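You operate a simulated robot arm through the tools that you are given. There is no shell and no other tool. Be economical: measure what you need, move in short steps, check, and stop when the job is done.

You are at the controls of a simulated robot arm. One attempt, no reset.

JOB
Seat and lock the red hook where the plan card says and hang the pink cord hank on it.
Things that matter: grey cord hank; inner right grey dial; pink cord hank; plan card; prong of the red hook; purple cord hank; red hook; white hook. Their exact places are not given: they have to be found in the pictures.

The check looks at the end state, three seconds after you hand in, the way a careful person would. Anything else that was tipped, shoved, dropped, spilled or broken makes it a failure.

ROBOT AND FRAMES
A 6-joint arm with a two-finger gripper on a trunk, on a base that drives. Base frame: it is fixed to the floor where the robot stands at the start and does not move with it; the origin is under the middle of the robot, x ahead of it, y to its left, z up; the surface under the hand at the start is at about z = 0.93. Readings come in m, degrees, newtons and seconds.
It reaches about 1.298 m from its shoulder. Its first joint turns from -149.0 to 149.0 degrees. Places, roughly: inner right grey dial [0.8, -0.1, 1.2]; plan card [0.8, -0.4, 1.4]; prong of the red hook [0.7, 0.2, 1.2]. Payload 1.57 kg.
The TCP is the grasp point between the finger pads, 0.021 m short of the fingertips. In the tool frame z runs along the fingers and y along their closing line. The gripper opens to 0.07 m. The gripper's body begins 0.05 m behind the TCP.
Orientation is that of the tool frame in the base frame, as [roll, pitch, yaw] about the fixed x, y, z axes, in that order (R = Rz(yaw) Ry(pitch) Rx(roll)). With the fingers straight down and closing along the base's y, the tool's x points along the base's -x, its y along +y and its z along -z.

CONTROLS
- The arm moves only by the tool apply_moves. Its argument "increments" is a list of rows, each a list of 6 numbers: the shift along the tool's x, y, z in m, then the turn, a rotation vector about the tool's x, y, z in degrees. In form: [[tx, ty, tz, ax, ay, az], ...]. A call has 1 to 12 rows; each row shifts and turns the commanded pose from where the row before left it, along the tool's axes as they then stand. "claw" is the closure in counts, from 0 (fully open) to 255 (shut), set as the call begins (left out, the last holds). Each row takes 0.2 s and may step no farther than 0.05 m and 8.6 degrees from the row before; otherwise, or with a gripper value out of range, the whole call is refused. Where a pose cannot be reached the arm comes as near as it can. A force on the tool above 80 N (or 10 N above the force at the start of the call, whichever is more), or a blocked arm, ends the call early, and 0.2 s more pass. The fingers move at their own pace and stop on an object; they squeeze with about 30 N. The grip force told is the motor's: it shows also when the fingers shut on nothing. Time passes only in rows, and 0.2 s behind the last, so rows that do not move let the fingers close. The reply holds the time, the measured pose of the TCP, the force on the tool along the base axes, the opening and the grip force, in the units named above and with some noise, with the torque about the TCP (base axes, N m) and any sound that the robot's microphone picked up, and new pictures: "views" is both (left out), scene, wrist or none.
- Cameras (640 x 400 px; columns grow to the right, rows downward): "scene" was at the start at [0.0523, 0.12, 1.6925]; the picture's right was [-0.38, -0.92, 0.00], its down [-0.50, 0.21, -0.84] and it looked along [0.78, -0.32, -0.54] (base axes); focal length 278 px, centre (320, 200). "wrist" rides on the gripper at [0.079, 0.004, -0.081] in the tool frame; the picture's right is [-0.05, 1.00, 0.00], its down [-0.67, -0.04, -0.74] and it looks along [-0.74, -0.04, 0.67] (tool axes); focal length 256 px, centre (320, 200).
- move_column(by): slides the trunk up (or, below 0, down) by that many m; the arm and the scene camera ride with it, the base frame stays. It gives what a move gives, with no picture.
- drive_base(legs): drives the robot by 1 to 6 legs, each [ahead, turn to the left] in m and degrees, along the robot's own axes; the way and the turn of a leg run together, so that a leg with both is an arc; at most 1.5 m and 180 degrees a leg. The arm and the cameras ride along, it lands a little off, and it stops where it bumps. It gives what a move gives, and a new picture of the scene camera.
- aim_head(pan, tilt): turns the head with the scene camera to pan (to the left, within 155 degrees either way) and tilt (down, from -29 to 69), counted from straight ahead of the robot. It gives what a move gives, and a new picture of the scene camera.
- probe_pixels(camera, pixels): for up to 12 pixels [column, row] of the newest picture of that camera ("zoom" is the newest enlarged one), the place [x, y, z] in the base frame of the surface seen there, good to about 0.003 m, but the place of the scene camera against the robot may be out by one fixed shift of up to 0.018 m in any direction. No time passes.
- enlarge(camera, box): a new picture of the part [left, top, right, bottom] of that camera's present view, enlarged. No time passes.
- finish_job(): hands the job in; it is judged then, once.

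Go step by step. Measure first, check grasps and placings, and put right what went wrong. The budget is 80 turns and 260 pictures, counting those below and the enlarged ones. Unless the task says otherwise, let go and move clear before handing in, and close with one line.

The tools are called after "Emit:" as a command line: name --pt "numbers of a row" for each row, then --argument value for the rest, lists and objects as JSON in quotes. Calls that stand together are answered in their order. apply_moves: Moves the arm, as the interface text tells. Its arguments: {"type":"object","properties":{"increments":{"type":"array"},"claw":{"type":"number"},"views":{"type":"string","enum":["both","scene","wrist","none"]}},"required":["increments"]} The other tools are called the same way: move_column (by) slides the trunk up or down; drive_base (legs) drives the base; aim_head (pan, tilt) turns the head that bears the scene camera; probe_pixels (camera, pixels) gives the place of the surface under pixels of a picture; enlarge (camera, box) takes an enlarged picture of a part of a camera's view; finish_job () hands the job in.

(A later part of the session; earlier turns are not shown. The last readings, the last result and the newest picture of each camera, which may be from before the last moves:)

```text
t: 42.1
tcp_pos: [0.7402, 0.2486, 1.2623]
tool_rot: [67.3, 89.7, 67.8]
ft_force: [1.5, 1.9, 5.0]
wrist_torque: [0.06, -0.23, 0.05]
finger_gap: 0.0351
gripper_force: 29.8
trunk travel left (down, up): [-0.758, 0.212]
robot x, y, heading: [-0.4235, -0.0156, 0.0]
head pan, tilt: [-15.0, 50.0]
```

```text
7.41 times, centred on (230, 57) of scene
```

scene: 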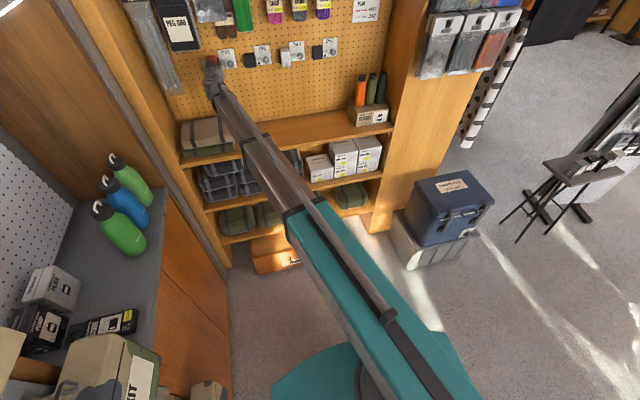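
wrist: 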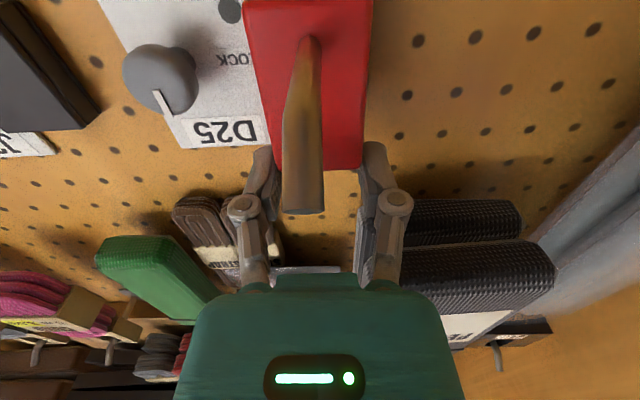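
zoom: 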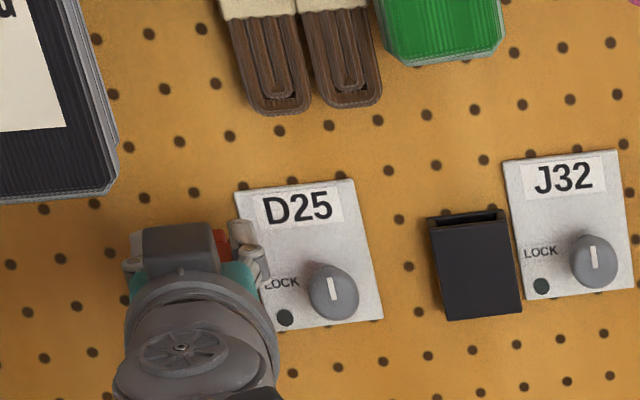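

The hook didn't budge; the fingers slipped off upward (hook top ≈1.26). I'll open, lower, regrip squarely and lift in tiny steps watching the force.

Emit:
apply_moves --pt "0 0 0 0 0 0" --pt "0 0 0 0 0 0" --claw 50 --views "none"

Emit:
move_column --by -0.023

Emit:
apply_moves --pt "0 0 0.003 0 0 0" --pt "0 0 0 0 0 0" --pt "0 0 0 0 0 0" --pt "0 0 0 0 0 0" --claw 255 --views "wrist"

Emit:
move_column --by 0.003

Emit:
move_column --by 0.004

Emit:
apply_moves --pt "0 0 0 0 0 0" --views "wrist"

```text
t: 42.7
tcp_pos: [0.7419, 0.2477, 1.2631]
tool_rot: [74.6, 89.7, 75.1]
ft_force: [0.2, 0.8, 0.5]
wrist_torque: [-0.02, -0.03, -0.01]
finger_gap: 0.0563
gripper_force: 0.1
trunk travel left (down, up): [-0.758, 0.212]
robot x, y, heading: [-0.4218, -0.0155, -0.3]
head pan, tilt: [-15.0, 50.0]
```

```text
t: 43.4
tcp_pos: [0.7399, 0.2487, 1.2396]
tool_rot: [72.7, 89.6, 73.1]
ft_force: [0.6, 0.3, 1.4]
wrist_torque: [-0.03, 0.11, -0.05]
finger_gap: 0.0563
gripper_force: 0.1
trunk travel left (down, up): [-0.735, 0.235]
robot x, y, heading: [-0.4248, -0.0169, 0.1]
head pan, tilt: [-15.0, 50.0]
```

```text
t: 44.4
tcp_pos: [0.7441, 0.2477, 1.2407]
tool_rot: [69.4, 89.6, 69.8]
ft_force: [-9.4, -0.3, -3.9]
wrist_torque: [-0.02, 0.54, -0.03]
finger_gap: 0.0351
gripper_force: 30.0
trunk travel left (down, up): [-0.735, 0.235]
robot x, y, heading: [-0.4242, -0.0131, -0.2]
head pan, tilt: [-15.0, 50.0]
```

wrist: 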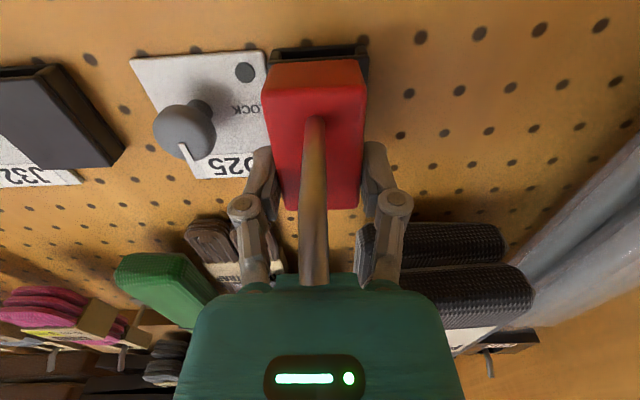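

```text
t: 44.9
tcp_pos: [0.7421, 0.2488, 1.2445]
tool_rot: [65.2, 89.7, 65.6]
ft_force: [-9.4, 0.4, -1.7]
wrist_torque: [0.0, 0.42, 0.02]
finger_gap: 0.0351
gripper_force: 30.1
trunk travel left (down, up): [-0.738, 0.232]
robot x, y, heading: [-0.4209, -0.0138, -0.1]
head pan, tilt: [-15.0, 50.0]
```

```text
t: 45.4
tcp_pos: [0.7442, 0.2472, 1.2489]
tool_rot: [63.6, 89.7, 64.1]
ft_force: [-10.0, 0.3, -0.7]
wrist_torque: [0.0, 0.35, 0.01]
finger_gap: 0.0352
gripper_force: 30.0
trunk travel left (down, up): [-0.742, 0.228]
robot x, y, heading: [-0.4218, -0.013, 0.2]
head pan, tilt: [-15.0, 50.0]
```

```text
t: 45.8
tcp_pos: [0.7435, 0.2481, 1.2481]
tool_rot: [64.0, 89.6, 64.5]
ft_force: [-7.9, -0.5, 1.4]
wrist_torque: [0.04, 0.27, 0.02]
finger_gap: 0.0351
gripper_force: 29.9
trunk travel left (down, up): [-0.742, 0.228]
robot x, y, heading: [-0.4224, -0.0165, -0.3]
head pan, tilt: [-15.0, 50.0]
```

wrist: 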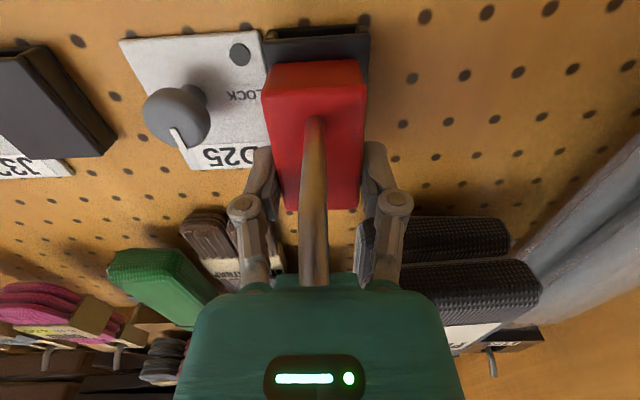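

This time the hook rises with the hand (its end stays at row 210 while the label shifts; socket shows below it). Relieve the −9 N push by easing back 2 mm and continue in small lifts.

Emit:
apply_moves --pt "0 0 -0.002 0 0 0" --pt "0 0 0 0 0 0" --views "none"

Emit:
move_column --by 0.005

Emit:
move_column --by 0.005

Emit:
move_column --by 0.005

Emit:
apply_moves --pt "0 0 0 0 0 0" --views "wrist"

```text
t: 46.4
tcp_pos: [0.7424, 0.248, 1.2469]
tool_rot: [70.0, 89.7, 70.4]
ft_force: [0.8, -0.8, 0.5]
wrist_torque: [-0.01, 0.02, -0.03]
finger_gap: 0.035
gripper_force: 29.6
trunk travel left (down, up): [-0.742, 0.228]
robot x, y, heading: [-0.4257, -0.0152, -0.1]
head pan, tilt: [-15.0, 50.0]
```

```text
t: 47.0
tcp_pos: [0.7416, 0.2477, 1.2524]
tool_rot: [71.1, 89.8, 71.5]
ft_force: [-0.4, 0.7, 0.4]
wrist_torque: [0.02, -0.02, -0.02]
finger_gap: 0.0352
gripper_force: 30.1
trunk travel left (down, up): [-0.747, 0.223]
robot x, y, heading: [-0.4226, -0.0132, -0.1]
head pan, tilt: [-15.0, 50.0]
```

```text
t: 47.5
tcp_pos: [0.7424, 0.2491, 1.2571]
tool_rot: [70.9, 89.7, 71.4]
ft_force: [-0.3, -0.9, -1.1]
wrist_torque: [0.01, 0.02, 0.01]
finger_gap: 0.0348
gripper_force: 29.8
trunk travel left (down, up): [-0.752, 0.218]
robot x, y, heading: [-0.426, -0.0147, 0.1]
head pan, tilt: [-15.0, 50.0]
```

```text
t: 48.1
tcp_pos: [0.7416, 0.2487, 1.2612]
tool_rot: [71.0, 89.8, 71.5]
ft_force: [-0.4, 0.7, -0.8]
wrist_torque: [0.0, 0.04, 0.0]
finger_gap: 0.035
gripper_force: 29.7
trunk travel left (down, up): [-0.757, 0.213]
robot x, y, heading: [-0.4224, -0.0127, -0.1]
head pan, tilt: [-15.0, 50.0]
```

```text
t: 48.5
tcp_pos: [0.7416, 0.2482, 1.2624]
tool_rot: [70.5, 89.6, 71.0]
ft_force: [0.3, 0.3, -0.7]
wrist_torque: [0.0, 0.0, -0.02]
finger_gap: 0.0354
gripper_force: 30.0
trunk travel left (down, up): [-0.757, 0.213]
robot x, y, heading: [-0.4219, -0.0134, -0.4]
head pan, tilt: [-15.0, 50.0]
```

wrist: 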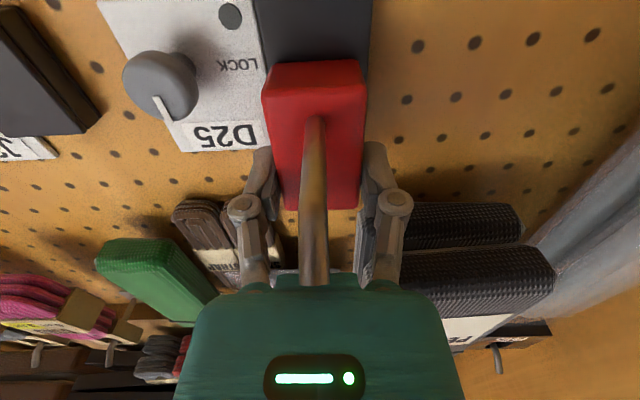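

Lifting smoothly (0.022 so far). Continuing.

Emit:
move_column --by 0.006

Emit:
move_column --by 0.006

Emit:
move_column --by 0.006

Emit:
apply_moves --pt "0 0 0 0 0 0" --views "both"

Emit:
enlarge --camera "scene" --box '[180, 20, 260, 74]'

```text
t: 49.0
tcp_pos: [0.742, 0.2483, 1.2685]
tool_rot: [71.3, 89.7, 71.7]
ft_force: [-0.5, 0.3, 0.6]
wrist_torque: [-0.01, 0.0, -0.01]
finger_gap: 0.0354
gripper_force: 29.7
trunk travel left (down, up): [-0.763, 0.207]
robot x, y, heading: [-0.4221, -0.0127, -0.0]
head pan, tilt: [-15.0, 50.0]
```

```text
t: 49.6
tcp_pos: [0.7428, 0.2499, 1.2726]
tool_rot: [71.1, 89.7, 71.4]
ft_force: [0.1, 0.2, -1.1]
wrist_torque: [0.01, 0.0, -0.02]
finger_gap: 0.0351
gripper_force: 29.8
trunk travel left (down, up): [-0.769, 0.201]
robot x, y, heading: [-0.4215, -0.0155, -0.1]
head pan, tilt: [-15.0, 50.0]
```

```text
t: 50.1
tcp_pos: [0.7416, 0.2482, 1.2788]
tool_rot: [71.1, 89.7, 71.6]
ft_force: [1.2, -0.9, -1.2]
wrist_torque: [0.0, -0.01, 0.03]
finger_gap: 0.0348
gripper_force: 30.8
trunk travel left (down, up): [-0.775, 0.195]
robot x, y, heading: [-0.4221, -0.0179, 0.0]
head pan, tilt: [-15.0, 50.0]
```

```text
t: 50.5
tcp_pos: [0.7428, 0.2481, 1.2801]
tool_rot: [70.5, 89.6, 71.0]
ft_force: [-0.1, 0.0, -0.7]
wrist_torque: [-0.02, 0.0, -0.02]
finger_gap: 0.0352
gripper_force: 29.9
trunk travel left (down, up): [-0.775, 0.195]
robot x, y, heading: [-0.4256, -0.0138, -0.2]
head pan, tilt: [-15.0, 50.0]
```

scene: 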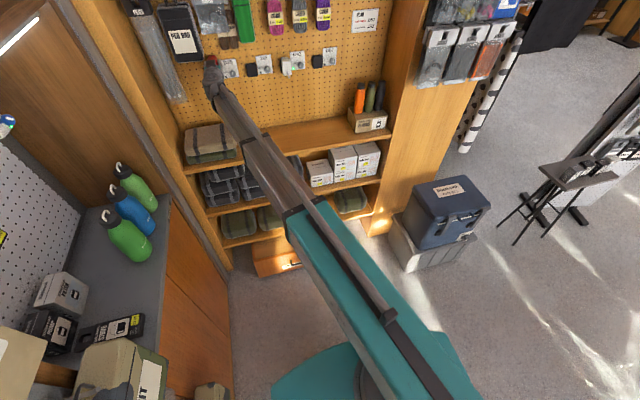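
wrist: 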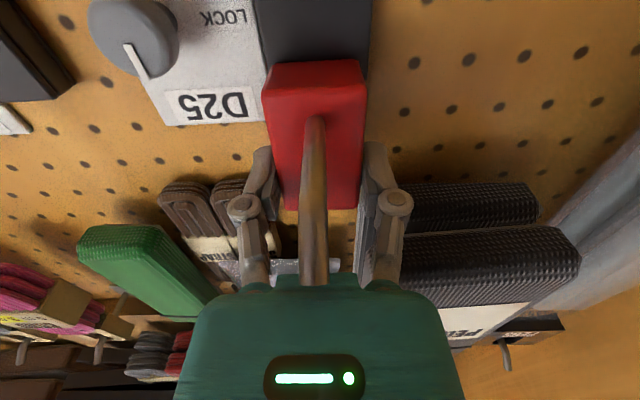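

```text
7.41 times, centred on (220, 47) of scene
```

zoom: 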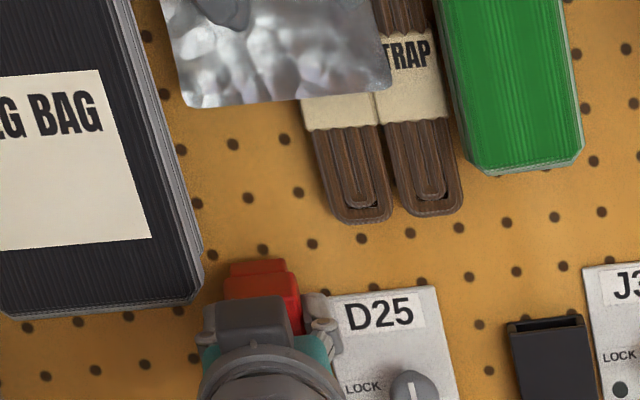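

Lift ≈0.040 with the bag just clear. One more lift of 6 mm, then ease back 8 mm and check for resistance.

Emit:
move_column --by 0.006

Emit:
apply_moves --pt "0 0 -0.004 0 0 0" --pt "0 0 -0.004 0 0 0" --pt "0 0 0 0 0 0" --views "wrist"

```text
t: 51.1
tcp_pos: [0.7418, 0.248, 1.2853]
tool_rot: [71.1, 89.7, 71.6]
ft_force: [0.6, 0.0, 0.3]
wrist_torque: [0.01, -0.01, -0.02]
finger_gap: 0.0351
gripper_force: 30.1
trunk travel left (down, up): [-0.781, 0.189]
robot x, y, heading: [-0.4216, -0.0121, -0.1]
head pan, tilt: [-15.0, 50.0]
```

```text
t: 51.9
tcp_pos: [0.7348, 0.2471, 1.2862]
tool_rot: [69.2, 89.7, 69.7]
ft_force: [-0.8, -0.2, 0.0]
wrist_torque: [0.01, 0.02, 0.0]
finger_gap: 0.0351
gripper_force: 30.0
trunk travel left (down, up): [-0.781, 0.189]
robot x, y, heading: [-0.4212, -0.0155, -0.2]
head pan, tilt: [-15.0, 50.0]
```

wrist: 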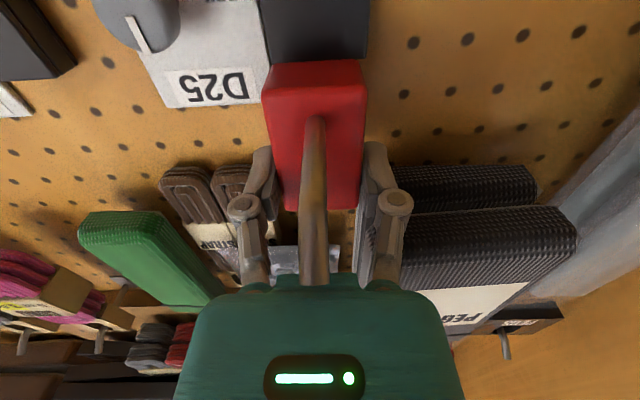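

Free with no resistance. Pull back to x≈0.60 and move right to in front of D57 (y≈−0.14).

Emit:
apply_moves --pt "0 0 -0.045 0 0 0" --pt "0 0 -0.045 0 0 0" --pt "0 0 -0.045 0 0 0" --pt "0 -0.04 0 0 0 0" --pt "0 -0.04 0 0 0 0" --pt "0 -0.04 0 0 0 0" --pt "0 -0.04 0 0 0 0" --pt "0 -0.04 0 0 0 0" --pt "0 -0.04 0 0 0 0" --pt "0 -0.04 0 0 0 0" --pt "0 -0.04 0 0 0 0" --views "none"

Emit:
apply_moves --pt "0 -0.035 0 0 0 0" --pt "0 -0.035 0 0 0 0" --pt "0 0 0 0 0 0" --views "wrist"

Emit:
aim_head --pan -8 --tilt 26

```text
t: 54.3
tcp_pos: [0.6034, -0.074, 1.2852]
tool_rot: [90.7, 89.8, 91.1]
ft_force: [0.0, -0.6, -0.8]
wrist_torque: [0.01, -0.03, -0.02]
finger_gap: 0.035
gripper_force: 29.7
trunk travel left (down, up): [-0.781, 0.189]
robot x, y, heading: [-0.4224, -0.0125, -0.2]
head pan, tilt: [-15.0, 50.0]
```

```text
t: 55.1
tcp_pos: [0.6021, -0.1435, 1.2854]
tool_rot: [101.0, 89.7, 101.4]
ft_force: [0.9, 0.3, -0.5]
wrist_torque: [-0.03, 0.01, -0.01]
finger_gap: 0.0353
gripper_force: 30.0
trunk travel left (down, up): [-0.781, 0.189]
robot x, y, heading: [-0.4242, -0.0137, -0.2]
head pan, tilt: [-15.0, 50.0]
```

wrist: 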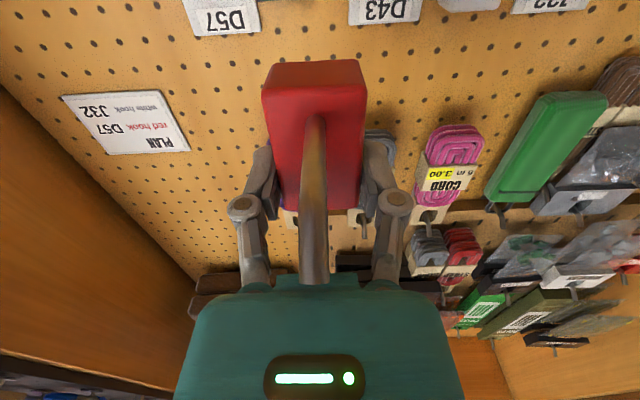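

```text
t: 55.9
tcp_pos: [0.6023, -0.1432, 1.2862]
tool_rot: [100.7, 89.6, 101.3]
ft_force: [0.7, 0.1, -0.5]
wrist_torque: [0.01, 0.02, 0.02]
finger_gap: 0.035
gripper_force: 29.5
trunk travel left (down, up): [-0.781, 0.189]
robot x, y, heading: [-0.4251, -0.0115, 0.0]
head pan, tilt: [-8.0, 26.0]
```

scene: 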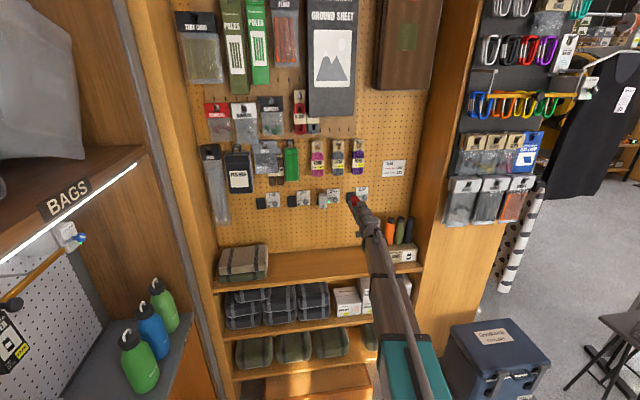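

Now compare D25 and D57 geometry in one scene picture (differences cancel the camera shift).

Emit:
enlarge --camera "scene" --box '[250, 175, 330, 225]'

Emit:
enlarge --camera "scene" --box '[310, 175, 390, 225]'

```text
8.00 times, centred on (290, 200) of scene
```

zoom: 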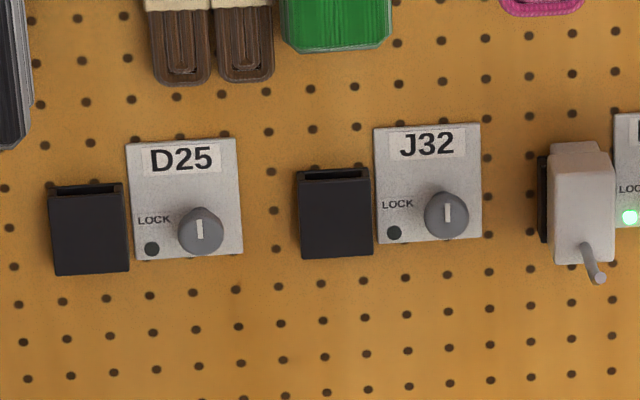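

```text
8.00 times, centred on (350, 200) of scene
```

zoom: 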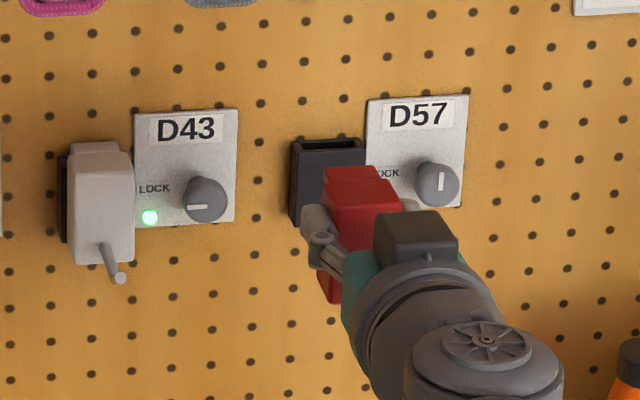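

Emit:
probe_pixels --camera "zoom" --pixels '[[371, 103], [464, 97], [456, 204], [440, 183], [415, 115], [298, 143], [300, 200], [358, 143]]'

Emit:
probe_pixels --camera "scene" --pixels '[[266.375, 193.5], [279.125, 192.625], [280, 206.375], [275, 204.5], [272.875, 194.875], [256.5, 199.0], [257, 206], [264.5, 199]]'

```text
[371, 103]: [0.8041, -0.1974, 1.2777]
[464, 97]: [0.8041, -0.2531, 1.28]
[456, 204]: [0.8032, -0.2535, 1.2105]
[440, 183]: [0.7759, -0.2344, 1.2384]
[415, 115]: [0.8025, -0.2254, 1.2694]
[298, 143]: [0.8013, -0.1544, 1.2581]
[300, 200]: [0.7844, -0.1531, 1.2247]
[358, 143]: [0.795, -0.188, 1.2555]
```

```text
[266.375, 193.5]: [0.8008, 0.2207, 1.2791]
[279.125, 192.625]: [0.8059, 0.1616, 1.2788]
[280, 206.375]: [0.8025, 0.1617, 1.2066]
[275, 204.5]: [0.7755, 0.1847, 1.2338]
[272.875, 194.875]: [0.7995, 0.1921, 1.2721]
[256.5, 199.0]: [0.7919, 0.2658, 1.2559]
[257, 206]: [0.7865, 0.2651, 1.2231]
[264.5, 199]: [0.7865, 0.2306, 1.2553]
```

The D25→D57 offset is about −0.418 in y, ≈0 in z and x, so target hand y≈−0.170. Move there and approach to x≈0.735 at the raised height, then compare with the earlier D25 picture.

Emit:
apply_moves --pt "0 -0.0265 0 0 0 0" --pt "0 0 0.045 0 0 0" --pt "0 0 0.045 0 0 0" --pt "0 0 0.03 0 0 0" --pt "0 0 0.012 0 0 0" --pt "0 0 0 0 0 0" --views "both"

Emit:
enlarge --camera "scene" --box '[310, 165, 390, 215]'

```text
t: 57.3
tcp_pos: [0.7377, -0.1673, 1.286]
tool_rot: [79.6, 89.6, 80.2]
ft_force: [-0.3, 0.3, -0.3]
wrist_torque: [0.0, -0.01, 0.0]
finger_gap: 0.0352
gripper_force: 29.9
trunk travel left (down, up): [-0.781, 0.189]
robot x, y, heading: [-0.4256, -0.0111, -0.1]
head pan, tilt: [-8.0, 26.0]
```

scene: 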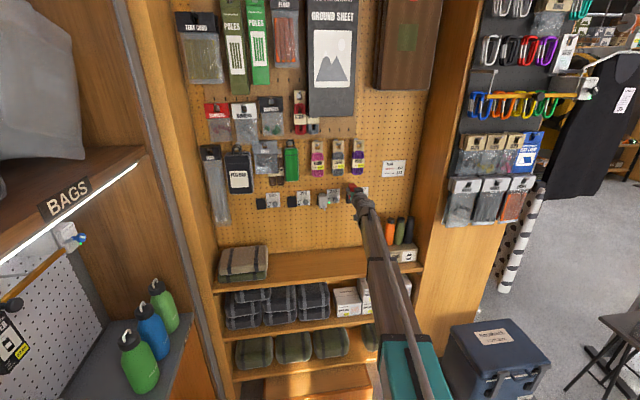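
wrist: 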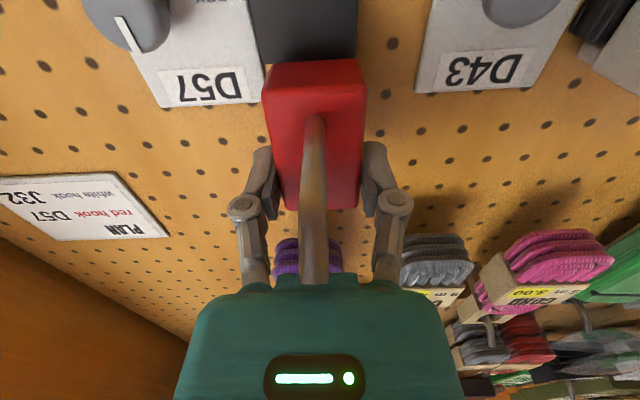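

```text
8.00 times, centred on (350, 190) of scene
```

zoom: 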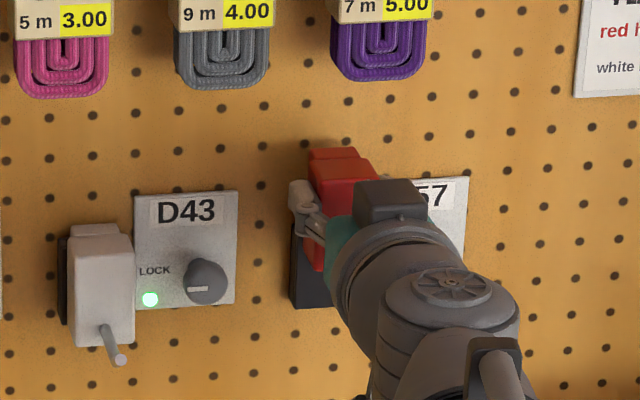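

Compared with the D25 view, the D57 plate/socket sit ~9–11 px left here (socket edge 357 vs 368), i.e. I need ~5.5 mm more to −y. Adjusting and re-comparing.

Emit:
apply_moves --pt "0 -0.0055 -0.003 0 0 0" --pt "0 0 0 0 0 0" --pt "0 0 0 0 0 0" --views "wrist"

Emit:
enlarge --camera "wrist" --box '[140, 0, 380, 150]'

```text
t: 58.1
tcp_pos: [0.7323, -0.174, 1.286]
tool_rot: [80.7, 89.7, 81.2]
ft_force: [-0.2, 0.8, -0.4]
wrist_torque: [-0.01, 0.01, -0.03]
finger_gap: 0.0352
gripper_force: 30.0
trunk travel left (down, up): [-0.781, 0.189]
robot x, y, heading: [-0.4234, -0.0154, 0.0]
head pan, tilt: [-8.0, 26.0]
```

wrist: 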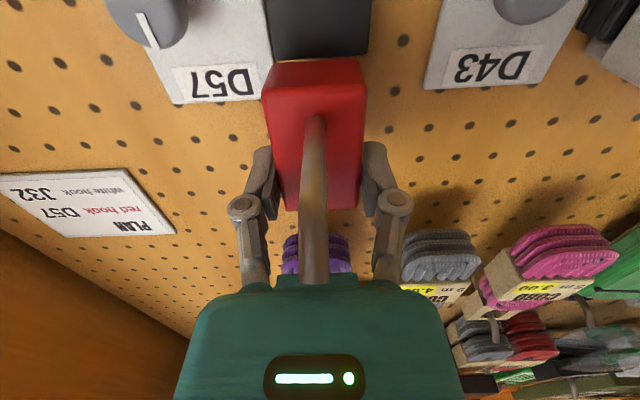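

```text
2.67 times, centred on (260, 75) of wrist
```

zoom: 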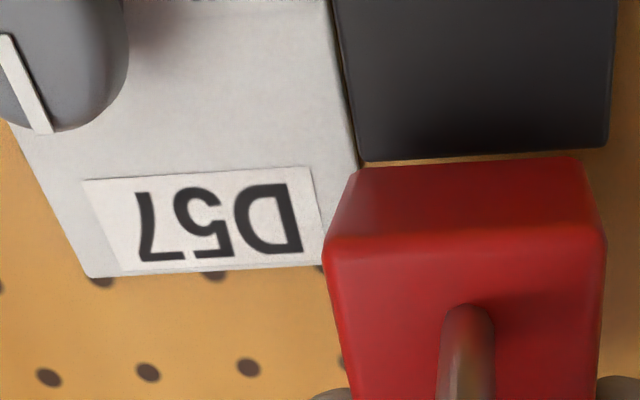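

Now the socket edge (369) and plate match the D25 reference (368). Advance to x≈0.7425 and lower carefully, watching the force.

Emit:
apply_moves --pt "0 0 0.005 0 0 0" --pt "0 0 0.005 0 0 0" --pt "0 0 0 0 0 0" --views "none"

Emit:
move_column --by -0.005

Emit:
move_column --by -0.004

Emit:
apply_moves --pt "0 0 0 0 0 0" --views "wrist"

```text
t: 58.9
tcp_pos: [0.7414, -0.1739, 1.2861]
tool_rot: [80.8, 89.8, 81.2]
ft_force: [-0.2, 0.3, -1.4]
wrist_torque: [0.02, 0.0, 0.02]
finger_gap: 0.0352
gripper_force: 30.2
trunk travel left (down, up): [-0.781, 0.189]
robot x, y, heading: [-0.422, -0.013, -0.5]
head pan, tilt: [-8.0, 26.0]
```

```text
t: 59.5
tcp_pos: [0.7418, -0.1738, 1.2804]
tool_rot: [80.0, 89.7, 80.4]
ft_force: [-0.6, -0.4, 0.1]
wrist_torque: [0.0, -0.01, 0.02]
finger_gap: 0.0349
gripper_force: 30.3
trunk travel left (down, up): [-0.776, 0.194]
robot x, y, heading: [-0.4204, -0.0148, -0.1]
head pan, tilt: [-8.0, 26.0]
```

```text
t: 60.0
tcp_pos: [0.7414, -0.1736, 1.2757]
tool_rot: [80.3, 89.7, 80.8]
ft_force: [-0.7, -0.4, -0.9]
wrist_torque: [0.0, 0.0, -0.01]
finger_gap: 0.0352
gripper_force: 29.7
trunk travel left (down, up): [-0.772, 0.198]
robot x, y, heading: [-0.4273, -0.0162, -0.0]
head pan, tilt: [-8.0, 26.0]
```

```text
t: 60.4
tcp_pos: [0.7433, -0.1733, 1.2775]
tool_rot: [80.8, 89.7, 81.3]
ft_force: [-0.2, -0.4, -1.1]
wrist_torque: [-0.01, 0.03, 0.04]
finger_gap: 0.0352
gripper_force: 30.3
trunk travel left (down, up): [-0.772, 0.198]
robot x, y, heading: [-0.4239, -0.0142, 0.0]
head pan, tilt: [-8.0, 26.0]
```

wrist: 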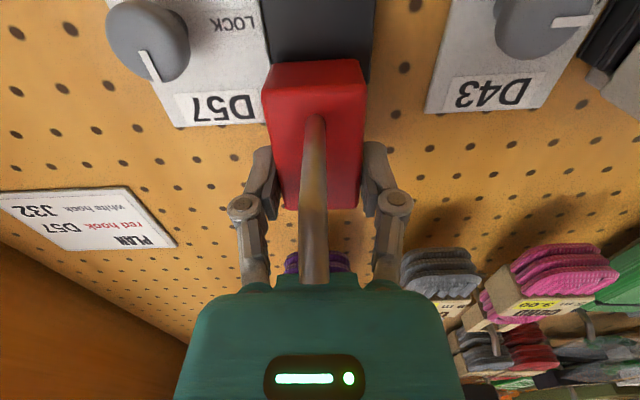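

No contact yet, but vs the D25 reference at the same height (label corner 170, socket edges 257/372), I see 175 and 263/375: about 2 mm too far right. Correct +2 mm in y and continue down.

Emit:
apply_moves --pt "0 0.002 0 0 0 0" --pt "0 0 0 0 0 0" --views "none"

Emit:
move_column --by -0.005

Emit:
move_column --by -0.005

Emit:
move_column --by -0.005

Emit:
apply_moves --pt "0 0 0 0 0 0" --views "wrist"

```text
t: 61.0
tcp_pos: [0.7421, -0.1711, 1.278]
tool_rot: [75.6, 89.7, 75.9]
ft_force: [0.1, 0.2, -0.4]
wrist_torque: [0.0, 0.0, 0.0]
finger_gap: 0.0352
gripper_force: 29.9
trunk travel left (down, up): [-0.772, 0.198]
robot x, y, heading: [-0.4216, -0.0178, -0.2]
head pan, tilt: [-8.0, 26.0]
```

```text
t: 61.5
tcp_pos: [0.7419, -0.172, 1.2725]
tool_rot: [75.0, 89.7, 75.3]
ft_force: [-1.2, -0.9, -0.3]
wrist_torque: [-0.01, 0.03, 0.01]
finger_gap: 0.0352
gripper_force: 29.6
trunk travel left (down, up): [-0.767, 0.203]
robot x, y, heading: [-0.4206, -0.0117, -0.3]
head pan, tilt: [-8.0, 26.0]
```

```text
t: 62.1
tcp_pos: [0.7407, -0.1712, 1.2688]
tool_rot: [64.4, 89.6, 64.9]
ft_force: [1.3, -0.2, 11.2]
wrist_torque: [-0.05, -0.47, -0.01]
finger_gap: 0.0349
gripper_force: 29.9
trunk travel left (down, up): [-0.762, 0.208]
robot x, y, heading: [-0.4226, -0.0156, -0.3]
head pan, tilt: [-8.0, 26.0]
```

```text
t: 62.6
tcp_pos: [0.7384, -0.1719, 1.2646]
tool_rot: [56.2, 89.6, 56.7]
ft_force: [-0.7, -0.2, 17.7]
wrist_torque: [-0.04, -0.64, -0.02]
finger_gap: 0.035
gripper_force: 30.1
trunk travel left (down, up): [-0.757, 0.213]
robot x, y, heading: [-0.4202, -0.0146, -0.2]
head pan, tilt: [-8.0, 26.0]
```

```text
t: 63.0
tcp_pos: [0.7396, -0.172, 1.2648]
tool_rot: [55.3, 89.6, 55.8]
ft_force: [-2.0, 0.1, 14.0]
wrist_torque: [0.02, -0.54, -0.01]
finger_gap: 0.035
gripper_force: 29.9
trunk travel left (down, up): [-0.757, 0.213]
robot x, y, heading: [-0.4246, -0.0159, -0.1]
head pan, tilt: [-8.0, 26.0]
```

wrist: 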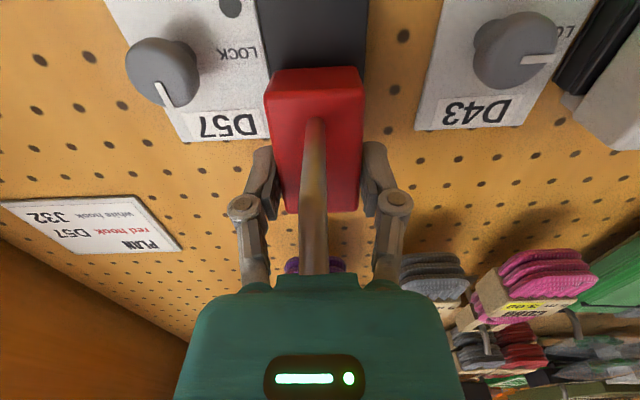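

Contact at z≈1.271 with torque indicating a hit about 4 cm ahead of the TCP, centred in y: so the x alignment is off by a little. Raise 8 mm and measure the D57 plate and socket depth.

Emit:
move_column --by 0.012

Emit:
apply_moves --pt "0 0 0 0 0 0" --views "wrist"

Emit:
probe_pixels --camera "wrist" --pixels '[[310, 5], [310, 25], [345, 10], [345, 35], [200, 60], [220, 60], [240, 60], [150, 25], [460, 70], [315, 80], [280, 120], [350, 180]]'

Emit:
enlarge --camera "scene" --box '[330, 172, 378, 202]'

```text
t: 63.6
tcp_pos: [0.7415, -0.1716, 1.2742]
tool_rot: [81.1, 89.8, 81.5]
ft_force: [0.3, 0.2, -1.0]
wrist_torque: [0.01, -0.01, -0.02]
finger_gap: 0.0352
gripper_force: 30.5
trunk travel left (down, up): [-0.769, 0.201]
robot x, y, heading: [-0.4274, -0.0139, 0.0]
head pan, tilt: [-8.0, 26.0]
```

```text
t: 64.0
tcp_pos: [0.7434, -0.1724, 1.2726]
tool_rot: [77.0, 89.7, 77.4]
ft_force: [0.1, -0.5, -0.3]
wrist_torque: [-0.01, 0.01, 0.0]
finger_gap: 0.0351
gripper_force: 29.7
trunk travel left (down, up): [-0.769, 0.201]
robot x, y, heading: [-0.4233, -0.0143, -0.1]
head pan, tilt: [-8.0, 26.0]
```

wrist: 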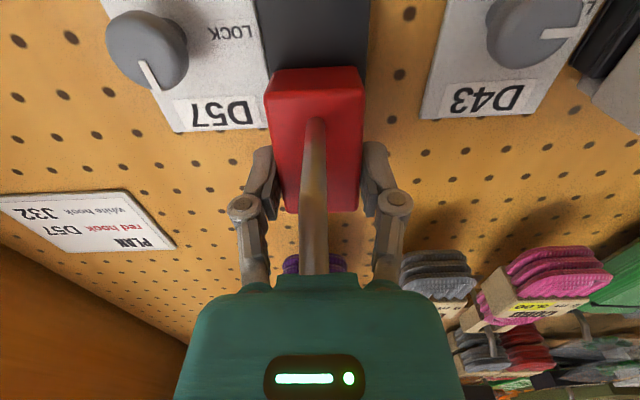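

```text
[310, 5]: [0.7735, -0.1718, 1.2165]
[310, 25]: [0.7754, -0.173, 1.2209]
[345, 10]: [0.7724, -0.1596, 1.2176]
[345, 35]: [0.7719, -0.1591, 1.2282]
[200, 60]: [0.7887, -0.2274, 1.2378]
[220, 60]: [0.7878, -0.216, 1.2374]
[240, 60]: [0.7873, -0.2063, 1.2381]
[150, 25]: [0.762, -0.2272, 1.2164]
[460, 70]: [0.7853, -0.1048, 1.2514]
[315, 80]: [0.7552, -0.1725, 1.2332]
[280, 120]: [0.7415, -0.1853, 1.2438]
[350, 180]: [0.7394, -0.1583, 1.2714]
```

```text
13.33 times, centred on (354, 187) of scene
```

zoom: 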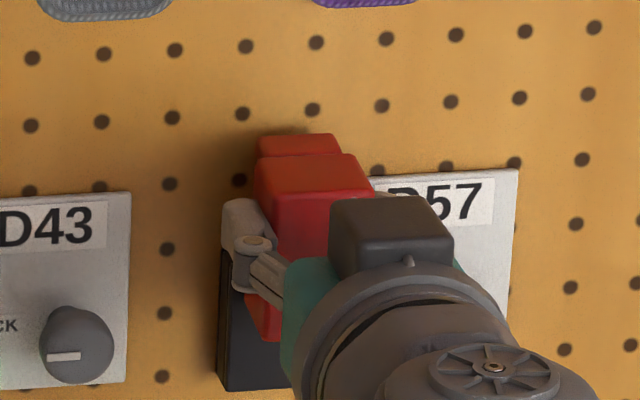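

D57's plate is at x≈0.788 versus 0.784 at D25, so this station is ~3–4 mm deeper; the tongue must have hit the front lip. Check the socket's lateral edges too, then advance 3 mm.

Emit:
apply_moves --pt "0 0 0.003 0 0 0" --pt "0 0 0 0 0 0" --views "wrist"

Emit:
enlarge --camera "wrist" --box '[220, 0, 420, 125]'

Emit:
probe_pixels --camera "zoom" --pixels '[[165, 100], [180, 180], [455, 100], [445, 180], [150, 250], [450, 260], [170, 300], [440, 300], [170, 140], [450, 140]]'

```text
t: 64.6
tcp_pos: [0.7432, -0.1715, 1.2747]
tool_rot: [65.2, 89.7, 65.7]
ft_force: [-12.4, 0.7, -4.1]
wrist_torque: [0.01, 0.57, -0.02]
finger_gap: 0.0354
gripper_force: 30.0
trunk travel left (down, up): [-0.769, 0.201]
robot x, y, heading: [-0.4199, -0.0147, 0.0]
head pan, tilt: [-8.0, 26.0]
```

wrist: 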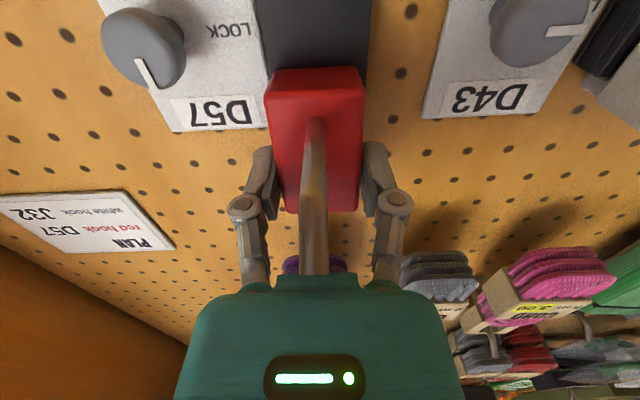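

```text
3.20 times, centred on (320, 62) of wrist
```

zoom: 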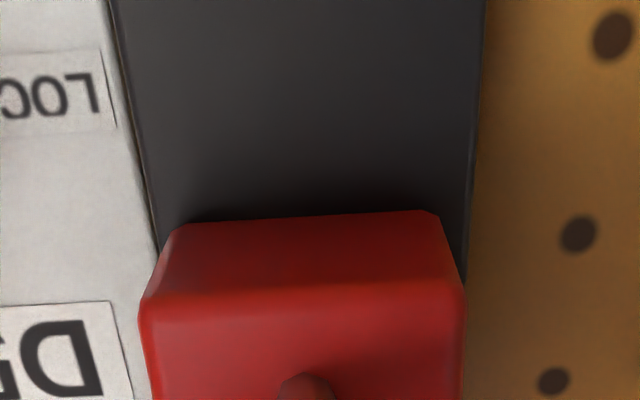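

```text
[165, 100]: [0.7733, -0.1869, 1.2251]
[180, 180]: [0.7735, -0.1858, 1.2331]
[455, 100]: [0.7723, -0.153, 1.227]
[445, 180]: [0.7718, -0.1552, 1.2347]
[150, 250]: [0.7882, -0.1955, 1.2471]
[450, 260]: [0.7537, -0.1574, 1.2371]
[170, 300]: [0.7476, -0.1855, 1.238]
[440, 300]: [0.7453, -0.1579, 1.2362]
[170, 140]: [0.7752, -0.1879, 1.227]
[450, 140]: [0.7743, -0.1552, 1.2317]
```

Advancing met −12 N at a point ~36 mm below the TCP: the hook got tilted a little (bottom wallward) by the earlier contact and its lower back touches the socket front. Pressing a bit further will square it flat against the socket; then I back off slightly.

Emit:
apply_moves --pt "0 0 0.002 0 0 0" --pt "0 0 0.002 0 0 0" --pt "0 0 0 0 0 0" --views "wrist"

Emit:
probe_pixels --camera "wrist" --pixels '[[280, 120], [345, 120], [280, 180], [350, 180], [285, 200], [350, 200], [310, 25], [345, 35], [220, 60]]'

```text
t: 65.4
tcp_pos: [0.7459, -0.1714, 1.2772]
tool_rot: [56.4, 89.5, 56.7]
ft_force: [-20.2, 0.7, -2.8]
wrist_torque: [0.02, 0.88, 0.0]
finger_gap: 0.0354
gripper_force: 29.8
trunk travel left (down, up): [-0.769, 0.201]
robot x, y, heading: [-0.4213, -0.0159, -0.2]
head pan, tilt: [-8.0, 26.0]
```

wrist: 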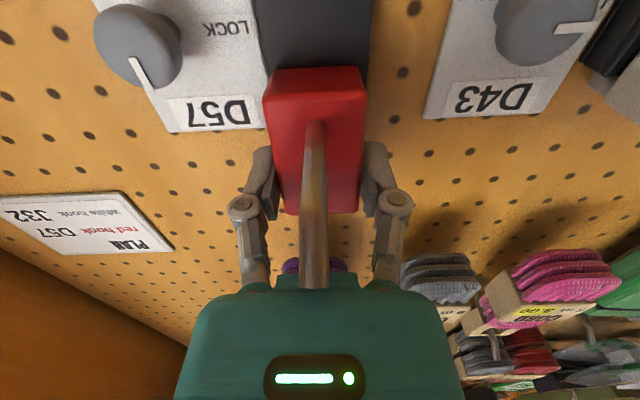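

```text
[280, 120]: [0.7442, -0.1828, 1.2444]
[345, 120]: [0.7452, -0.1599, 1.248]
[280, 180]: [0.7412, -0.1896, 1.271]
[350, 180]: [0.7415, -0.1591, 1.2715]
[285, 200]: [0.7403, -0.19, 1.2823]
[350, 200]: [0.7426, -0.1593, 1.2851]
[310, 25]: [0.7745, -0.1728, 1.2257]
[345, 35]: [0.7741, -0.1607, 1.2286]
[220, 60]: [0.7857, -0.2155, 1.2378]
```

The hook is tilted ≈5° (front x 0.745 low vs 0.741 high) and doesn't re-square under 20 N. I'll back off, raise, and pitch the hand +5° down instead to make the hook vertical.

Emit:
apply_moves --pt "0 0 -0.005 0 0 0" --pt "0 0 -0.005 0 0 0" --pt "0 0 0 0 0 0" --views "none"

Emit:
move_column --by 0.02

Emit:
apply_moves --pt "0.008 0 0 0 2.5 0" --pt "0.008 0 0 0 2.5 0" --pt "0 0 0 0 0 0" --views "wrist"

Emit:
probe_pixels --camera "wrist" --pixels '[[280, 120], [345, 120], [280, 150], [345, 150], [280, 180], [350, 180], [285, 200], [350, 200], [310, 25]]'

```text
t: 66.2
tcp_pos: [0.7383, -0.1717, 1.2744]
tool_rot: [81.6, 89.6, 82.1]
ft_force: [-1.0, 0.0, 0.3]
wrist_torque: [-0.03, -0.03, 0.01]
finger_gap: 0.0351
gripper_force: 30.2
trunk travel left (down, up): [-0.769, 0.201]
robot x, y, heading: [-0.4224, -0.017, 0.1]
head pan, tilt: [-8.0, 26.0]
```

```text
t: 66.9
tcp_pos: [0.7388, -0.1712, 1.2943]
tool_rot: [83.4, 89.7, 83.9]
ft_force: [0.1, 0.0, -0.9]
wrist_torque: [0.0, -0.02, 0.01]
finger_gap: 0.035
gripper_force: 30.0
trunk travel left (down, up): [-0.789, 0.181]
robot x, y, heading: [-0.424, -0.0141, -0.0]
head pan, tilt: [-8.0, 26.0]
```

```text
t: 67.7
tcp_pos: [0.7385, -0.1714, 1.2775]
tool_rot: [176.1, 85.0, 176.5]
ft_force: [0.1, -0.1, -1.1]
wrist_torque: [0.0, 0.02, 0.01]
finger_gap: 0.0351
gripper_force: 30.2
trunk travel left (down, up): [-0.789, 0.181]
robot x, y, heading: [-0.4231, -0.0141, -0.1]
head pan, tilt: [-8.0, 26.0]
```

wrist: 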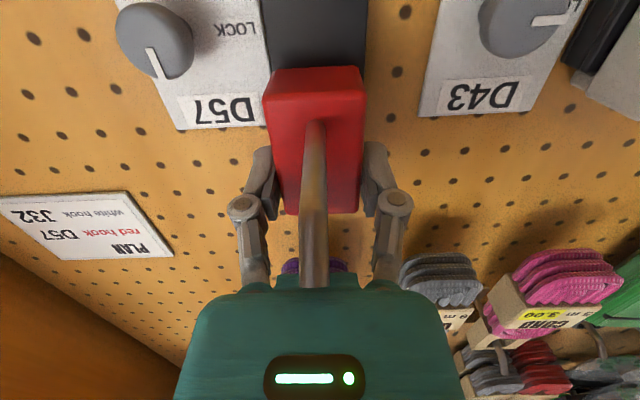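

```text
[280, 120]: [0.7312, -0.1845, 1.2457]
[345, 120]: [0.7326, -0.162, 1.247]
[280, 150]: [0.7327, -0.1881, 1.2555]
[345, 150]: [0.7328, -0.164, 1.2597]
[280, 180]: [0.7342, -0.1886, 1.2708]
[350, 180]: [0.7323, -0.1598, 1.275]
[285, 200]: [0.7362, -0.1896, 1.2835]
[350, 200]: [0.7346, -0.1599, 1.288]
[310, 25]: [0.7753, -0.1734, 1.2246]
```

Pitching works. Averaging more points on the hook's front face to get its actual tilt.

Emit:
probe_pixels --camera "wrist" --pixels '[[280, 105], [290, 110], [345, 105], [350, 110], [285, 125], [350, 125], [285, 190], [290, 195], [350, 190], [345, 195], [285, 205], [350, 205]]'

Emit:
probe_pixels --camera "wrist" --pixels '[[285, 100], [340, 100], [355, 100], [275, 100], [285, 115], [345, 115], [290, 200], [340, 200], [340, 185], [335, 190], [290, 185], [335, 205]]'

```text
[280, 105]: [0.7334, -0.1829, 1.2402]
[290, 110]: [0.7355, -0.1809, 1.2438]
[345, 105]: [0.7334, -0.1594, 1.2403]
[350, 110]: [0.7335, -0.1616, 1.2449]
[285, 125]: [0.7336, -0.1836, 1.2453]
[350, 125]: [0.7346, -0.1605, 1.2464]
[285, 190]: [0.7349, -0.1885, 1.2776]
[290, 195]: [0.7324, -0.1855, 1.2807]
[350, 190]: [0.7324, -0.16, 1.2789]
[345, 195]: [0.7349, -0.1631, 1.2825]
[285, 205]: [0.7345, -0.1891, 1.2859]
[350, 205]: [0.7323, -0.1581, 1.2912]
```

```text
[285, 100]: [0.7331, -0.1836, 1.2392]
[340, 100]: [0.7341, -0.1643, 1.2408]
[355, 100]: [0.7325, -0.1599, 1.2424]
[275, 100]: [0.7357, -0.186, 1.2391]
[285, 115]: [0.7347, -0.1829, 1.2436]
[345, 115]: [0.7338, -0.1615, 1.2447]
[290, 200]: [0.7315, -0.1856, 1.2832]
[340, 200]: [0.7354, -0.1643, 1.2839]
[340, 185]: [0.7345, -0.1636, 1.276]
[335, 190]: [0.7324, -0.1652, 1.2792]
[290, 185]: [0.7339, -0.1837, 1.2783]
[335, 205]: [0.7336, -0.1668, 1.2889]
```

The hook now is vertical (both 0.734). Target front x≈0.742 given D57's socket front at 0.774. Advance 8 mm, nudge +1 mm y, then lower in small steps.

Emit:
apply_moves --pt "0 0.001 0.004 0 0 0" --pt "0 0 0.004 0 0 0" --pt "0 0 0 0 0 0" --views "none"

Emit:
move_column --by -0.005

Emit:
move_column --by -0.004

```text
t: 68.5
tcp_pos: [0.7458, -0.1701, 1.2777]
tool_rot: [176.4, 85.1, 176.8]
ft_force: [-1.7, 0.2, -0.7]
wrist_torque: [-0.05, 0.03, -0.02]
finger_gap: 0.0351
gripper_force: 30.0
trunk travel left (down, up): [-0.789, 0.181]
robot x, y, heading: [-0.4203, -0.0116, -0.3]
head pan, tilt: [-8.0, 26.0]
```

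```text
t: 69.0
tcp_pos: [0.7454, -0.1703, 1.2735]
tool_rot: [176.3, 85.1, 176.8]
ft_force: [0.6, -0.2, -0.1]
wrist_torque: [0.0, 0.03, -0.02]
finger_gap: 0.0352
gripper_force: 29.9
trunk travel left (down, up): [-0.784, 0.186]
robot x, y, heading: [-0.4209, -0.0125, -0.2]
head pan, tilt: [-8.0, 26.0]
```

```text
t: 69.6
tcp_pos: [0.7468, -0.1701, 1.2687]
tool_rot: [176.2, 85.1, 176.9]
ft_force: [-0.2, 0.0, -0.7]
wrist_torque: [-0.01, -0.02, 0.03]
finger_gap: 0.0351
gripper_force: 30.1
trunk travel left (down, up): [-0.78, 0.19]
robot x, y, heading: [-0.4228, -0.0141, 0.1]
head pan, tilt: [-8.0, 26.0]
```

Free of contact so far at z≈1.269, below the earlier contact height. Continue down in steps.

Emit:
move_column --by -0.004

Emit:
move_column --by -0.004

Emit:
move_column --by -0.004

Emit:
apply_moves --pt "0 0 0 0 0 0" --views "wrist"

```text
t: 70.1
tcp_pos: [0.746, -0.1697, 1.2654]
tool_rot: [176.2, 85.2, 176.8]
ft_force: [-0.3, 0.6, -1.0]
wrist_torque: [0.01, 0.03, 0.0]
finger_gap: 0.0351
gripper_force: 30.1
trunk travel left (down, up): [-0.776, 0.194]
robot x, y, heading: [-0.4239, -0.0133, -0.2]
head pan, tilt: [-8.0, 26.0]
```

```text
t: 70.6
tcp_pos: [0.746, -0.1699, 1.2615]
tool_rot: [176.4, 85.2, 176.9]
ft_force: [-0.5, -0.1, -1.3]
wrist_torque: [0.01, 0.01, -0.01]
finger_gap: 0.0352
gripper_force: 29.5
trunk travel left (down, up): [-0.772, 0.198]
robot x, y, heading: [-0.4196, -0.0171, -0.1]
head pan, tilt: [-8.0, 26.0]
```

```text
t: 71.2
tcp_pos: [0.7464, -0.1697, 1.257]
tool_rot: [176.3, 85.1, 176.8]
ft_force: [0.1, -1.4, -0.1]
wrist_torque: [-0.01, 0.04, -0.05]
finger_gap: 0.035
gripper_force: 29.9
trunk travel left (down, up): [-0.768, 0.202]
robot x, y, heading: [-0.4231, -0.0119, -0.2]
head pan, tilt: [-8.0, 26.0]
```

```text
t: 71.6
tcp_pos: [0.7456, -0.1704, 1.2563]
tool_rot: [176.4, 85.1, 176.8]
ft_force: [0.0, 0.0, -0.9]
wrist_torque: [-0.01, 0.0, 0.01]
finger_gap: 0.0353
gripper_force: 30.0
trunk travel left (down, up): [-0.768, 0.202]
robot x, y, heading: [-0.4245, -0.016, 0.0]
head pan, tilt: [-8.0, 26.0]
```

wrist: 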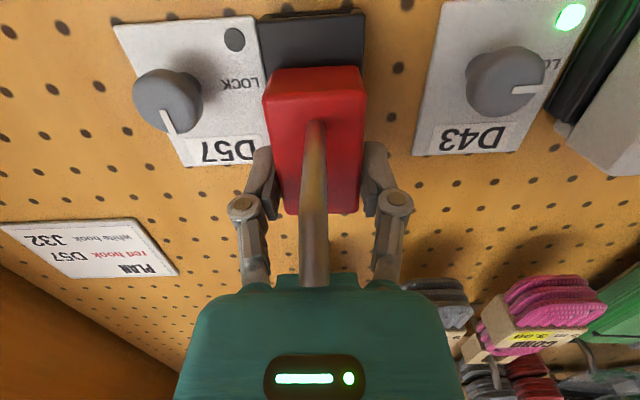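

It's going in cleanly (no force). About 17 mm remain.

Emit:
move_column --by -0.006

Emit:
move_column --by -0.005

Emit:
move_column --by -0.004

Emit:
move_column --by -0.003

Emit:
apply_moves --pt "0 0 0 0 0 0" --views "wrist"

```text
t: 72.1
tcp_pos: [0.7453, -0.1688, 1.2495]
tool_rot: [176.3, 85.0, 176.9]
ft_force: [0.0, -0.1, -0.3]
wrist_torque: [0.0, 0.03, -0.03]
finger_gap: 0.0351
gripper_force: 29.7
trunk travel left (down, up): [-0.762, 0.208]
robot x, y, heading: [-0.4245, -0.0146, -0.2]
head pan, tilt: [-8.0, 26.0]
```

```text
t: 72.7
tcp_pos: [0.7462, -0.169, 1.2464]
tool_rot: [176.3, 85.0, 176.7]
ft_force: [-0.6, -0.9, -1.4]
wrist_torque: [-0.01, 0.01, -0.02]
finger_gap: 0.0351
gripper_force: 29.8
trunk travel left (down, up): [-0.757, 0.213]
robot x, y, heading: [-0.4199, -0.0159, 0.0]
head pan, tilt: [-8.0, 26.0]
```

```text
t: 73.2
tcp_pos: [0.7457, -0.1704, 1.2417]
tool_rot: [176.4, 85.1, 176.9]
ft_force: [1.3, 0.0, -1.1]
wrist_torque: [0.0, 0.04, 0.0]
finger_gap: 0.0352
gripper_force: 30.1
trunk travel left (down, up): [-0.753, 0.217]
robot x, y, heading: [-0.4219, -0.014, -0.1]
head pan, tilt: [-8.0, 26.0]
```

```text
t: 73.7
tcp_pos: [0.7462, -0.1703, 1.2402]
tool_rot: [176.0, 85.2, 176.4]
ft_force: [14.9, -0.5, 22.1]
wrist_torque: [-0.03, -0.52, -0.01]
finger_gap: 0.0352
gripper_force: 29.5
trunk travel left (down, up): [-0.75, 0.22]
robot x, y, heading: [-0.4221, -0.0165, -0.1]
head pan, tilt: [-8.0, 26.0]
```

```text
t: 74.1
tcp_pos: [0.7454, -0.1696, 1.2409]
tool_rot: [176.3, 85.1, 176.7]
ft_force: [16.7, -1.3, 22.0]
wrist_torque: [-0.05, -0.52, -0.04]
finger_gap: 0.0349
gripper_force: 29.7
trunk travel left (down, up): [-0.75, 0.22]
robot x, y, heading: [-0.4236, -0.0156, -0.1]
head pan, tilt: [-8.0, 26.0]
```

wrist: 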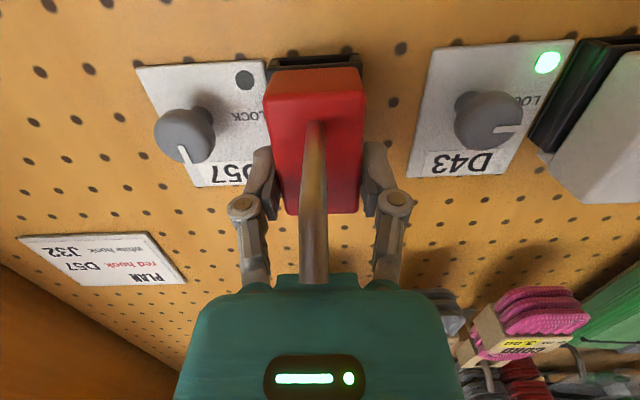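

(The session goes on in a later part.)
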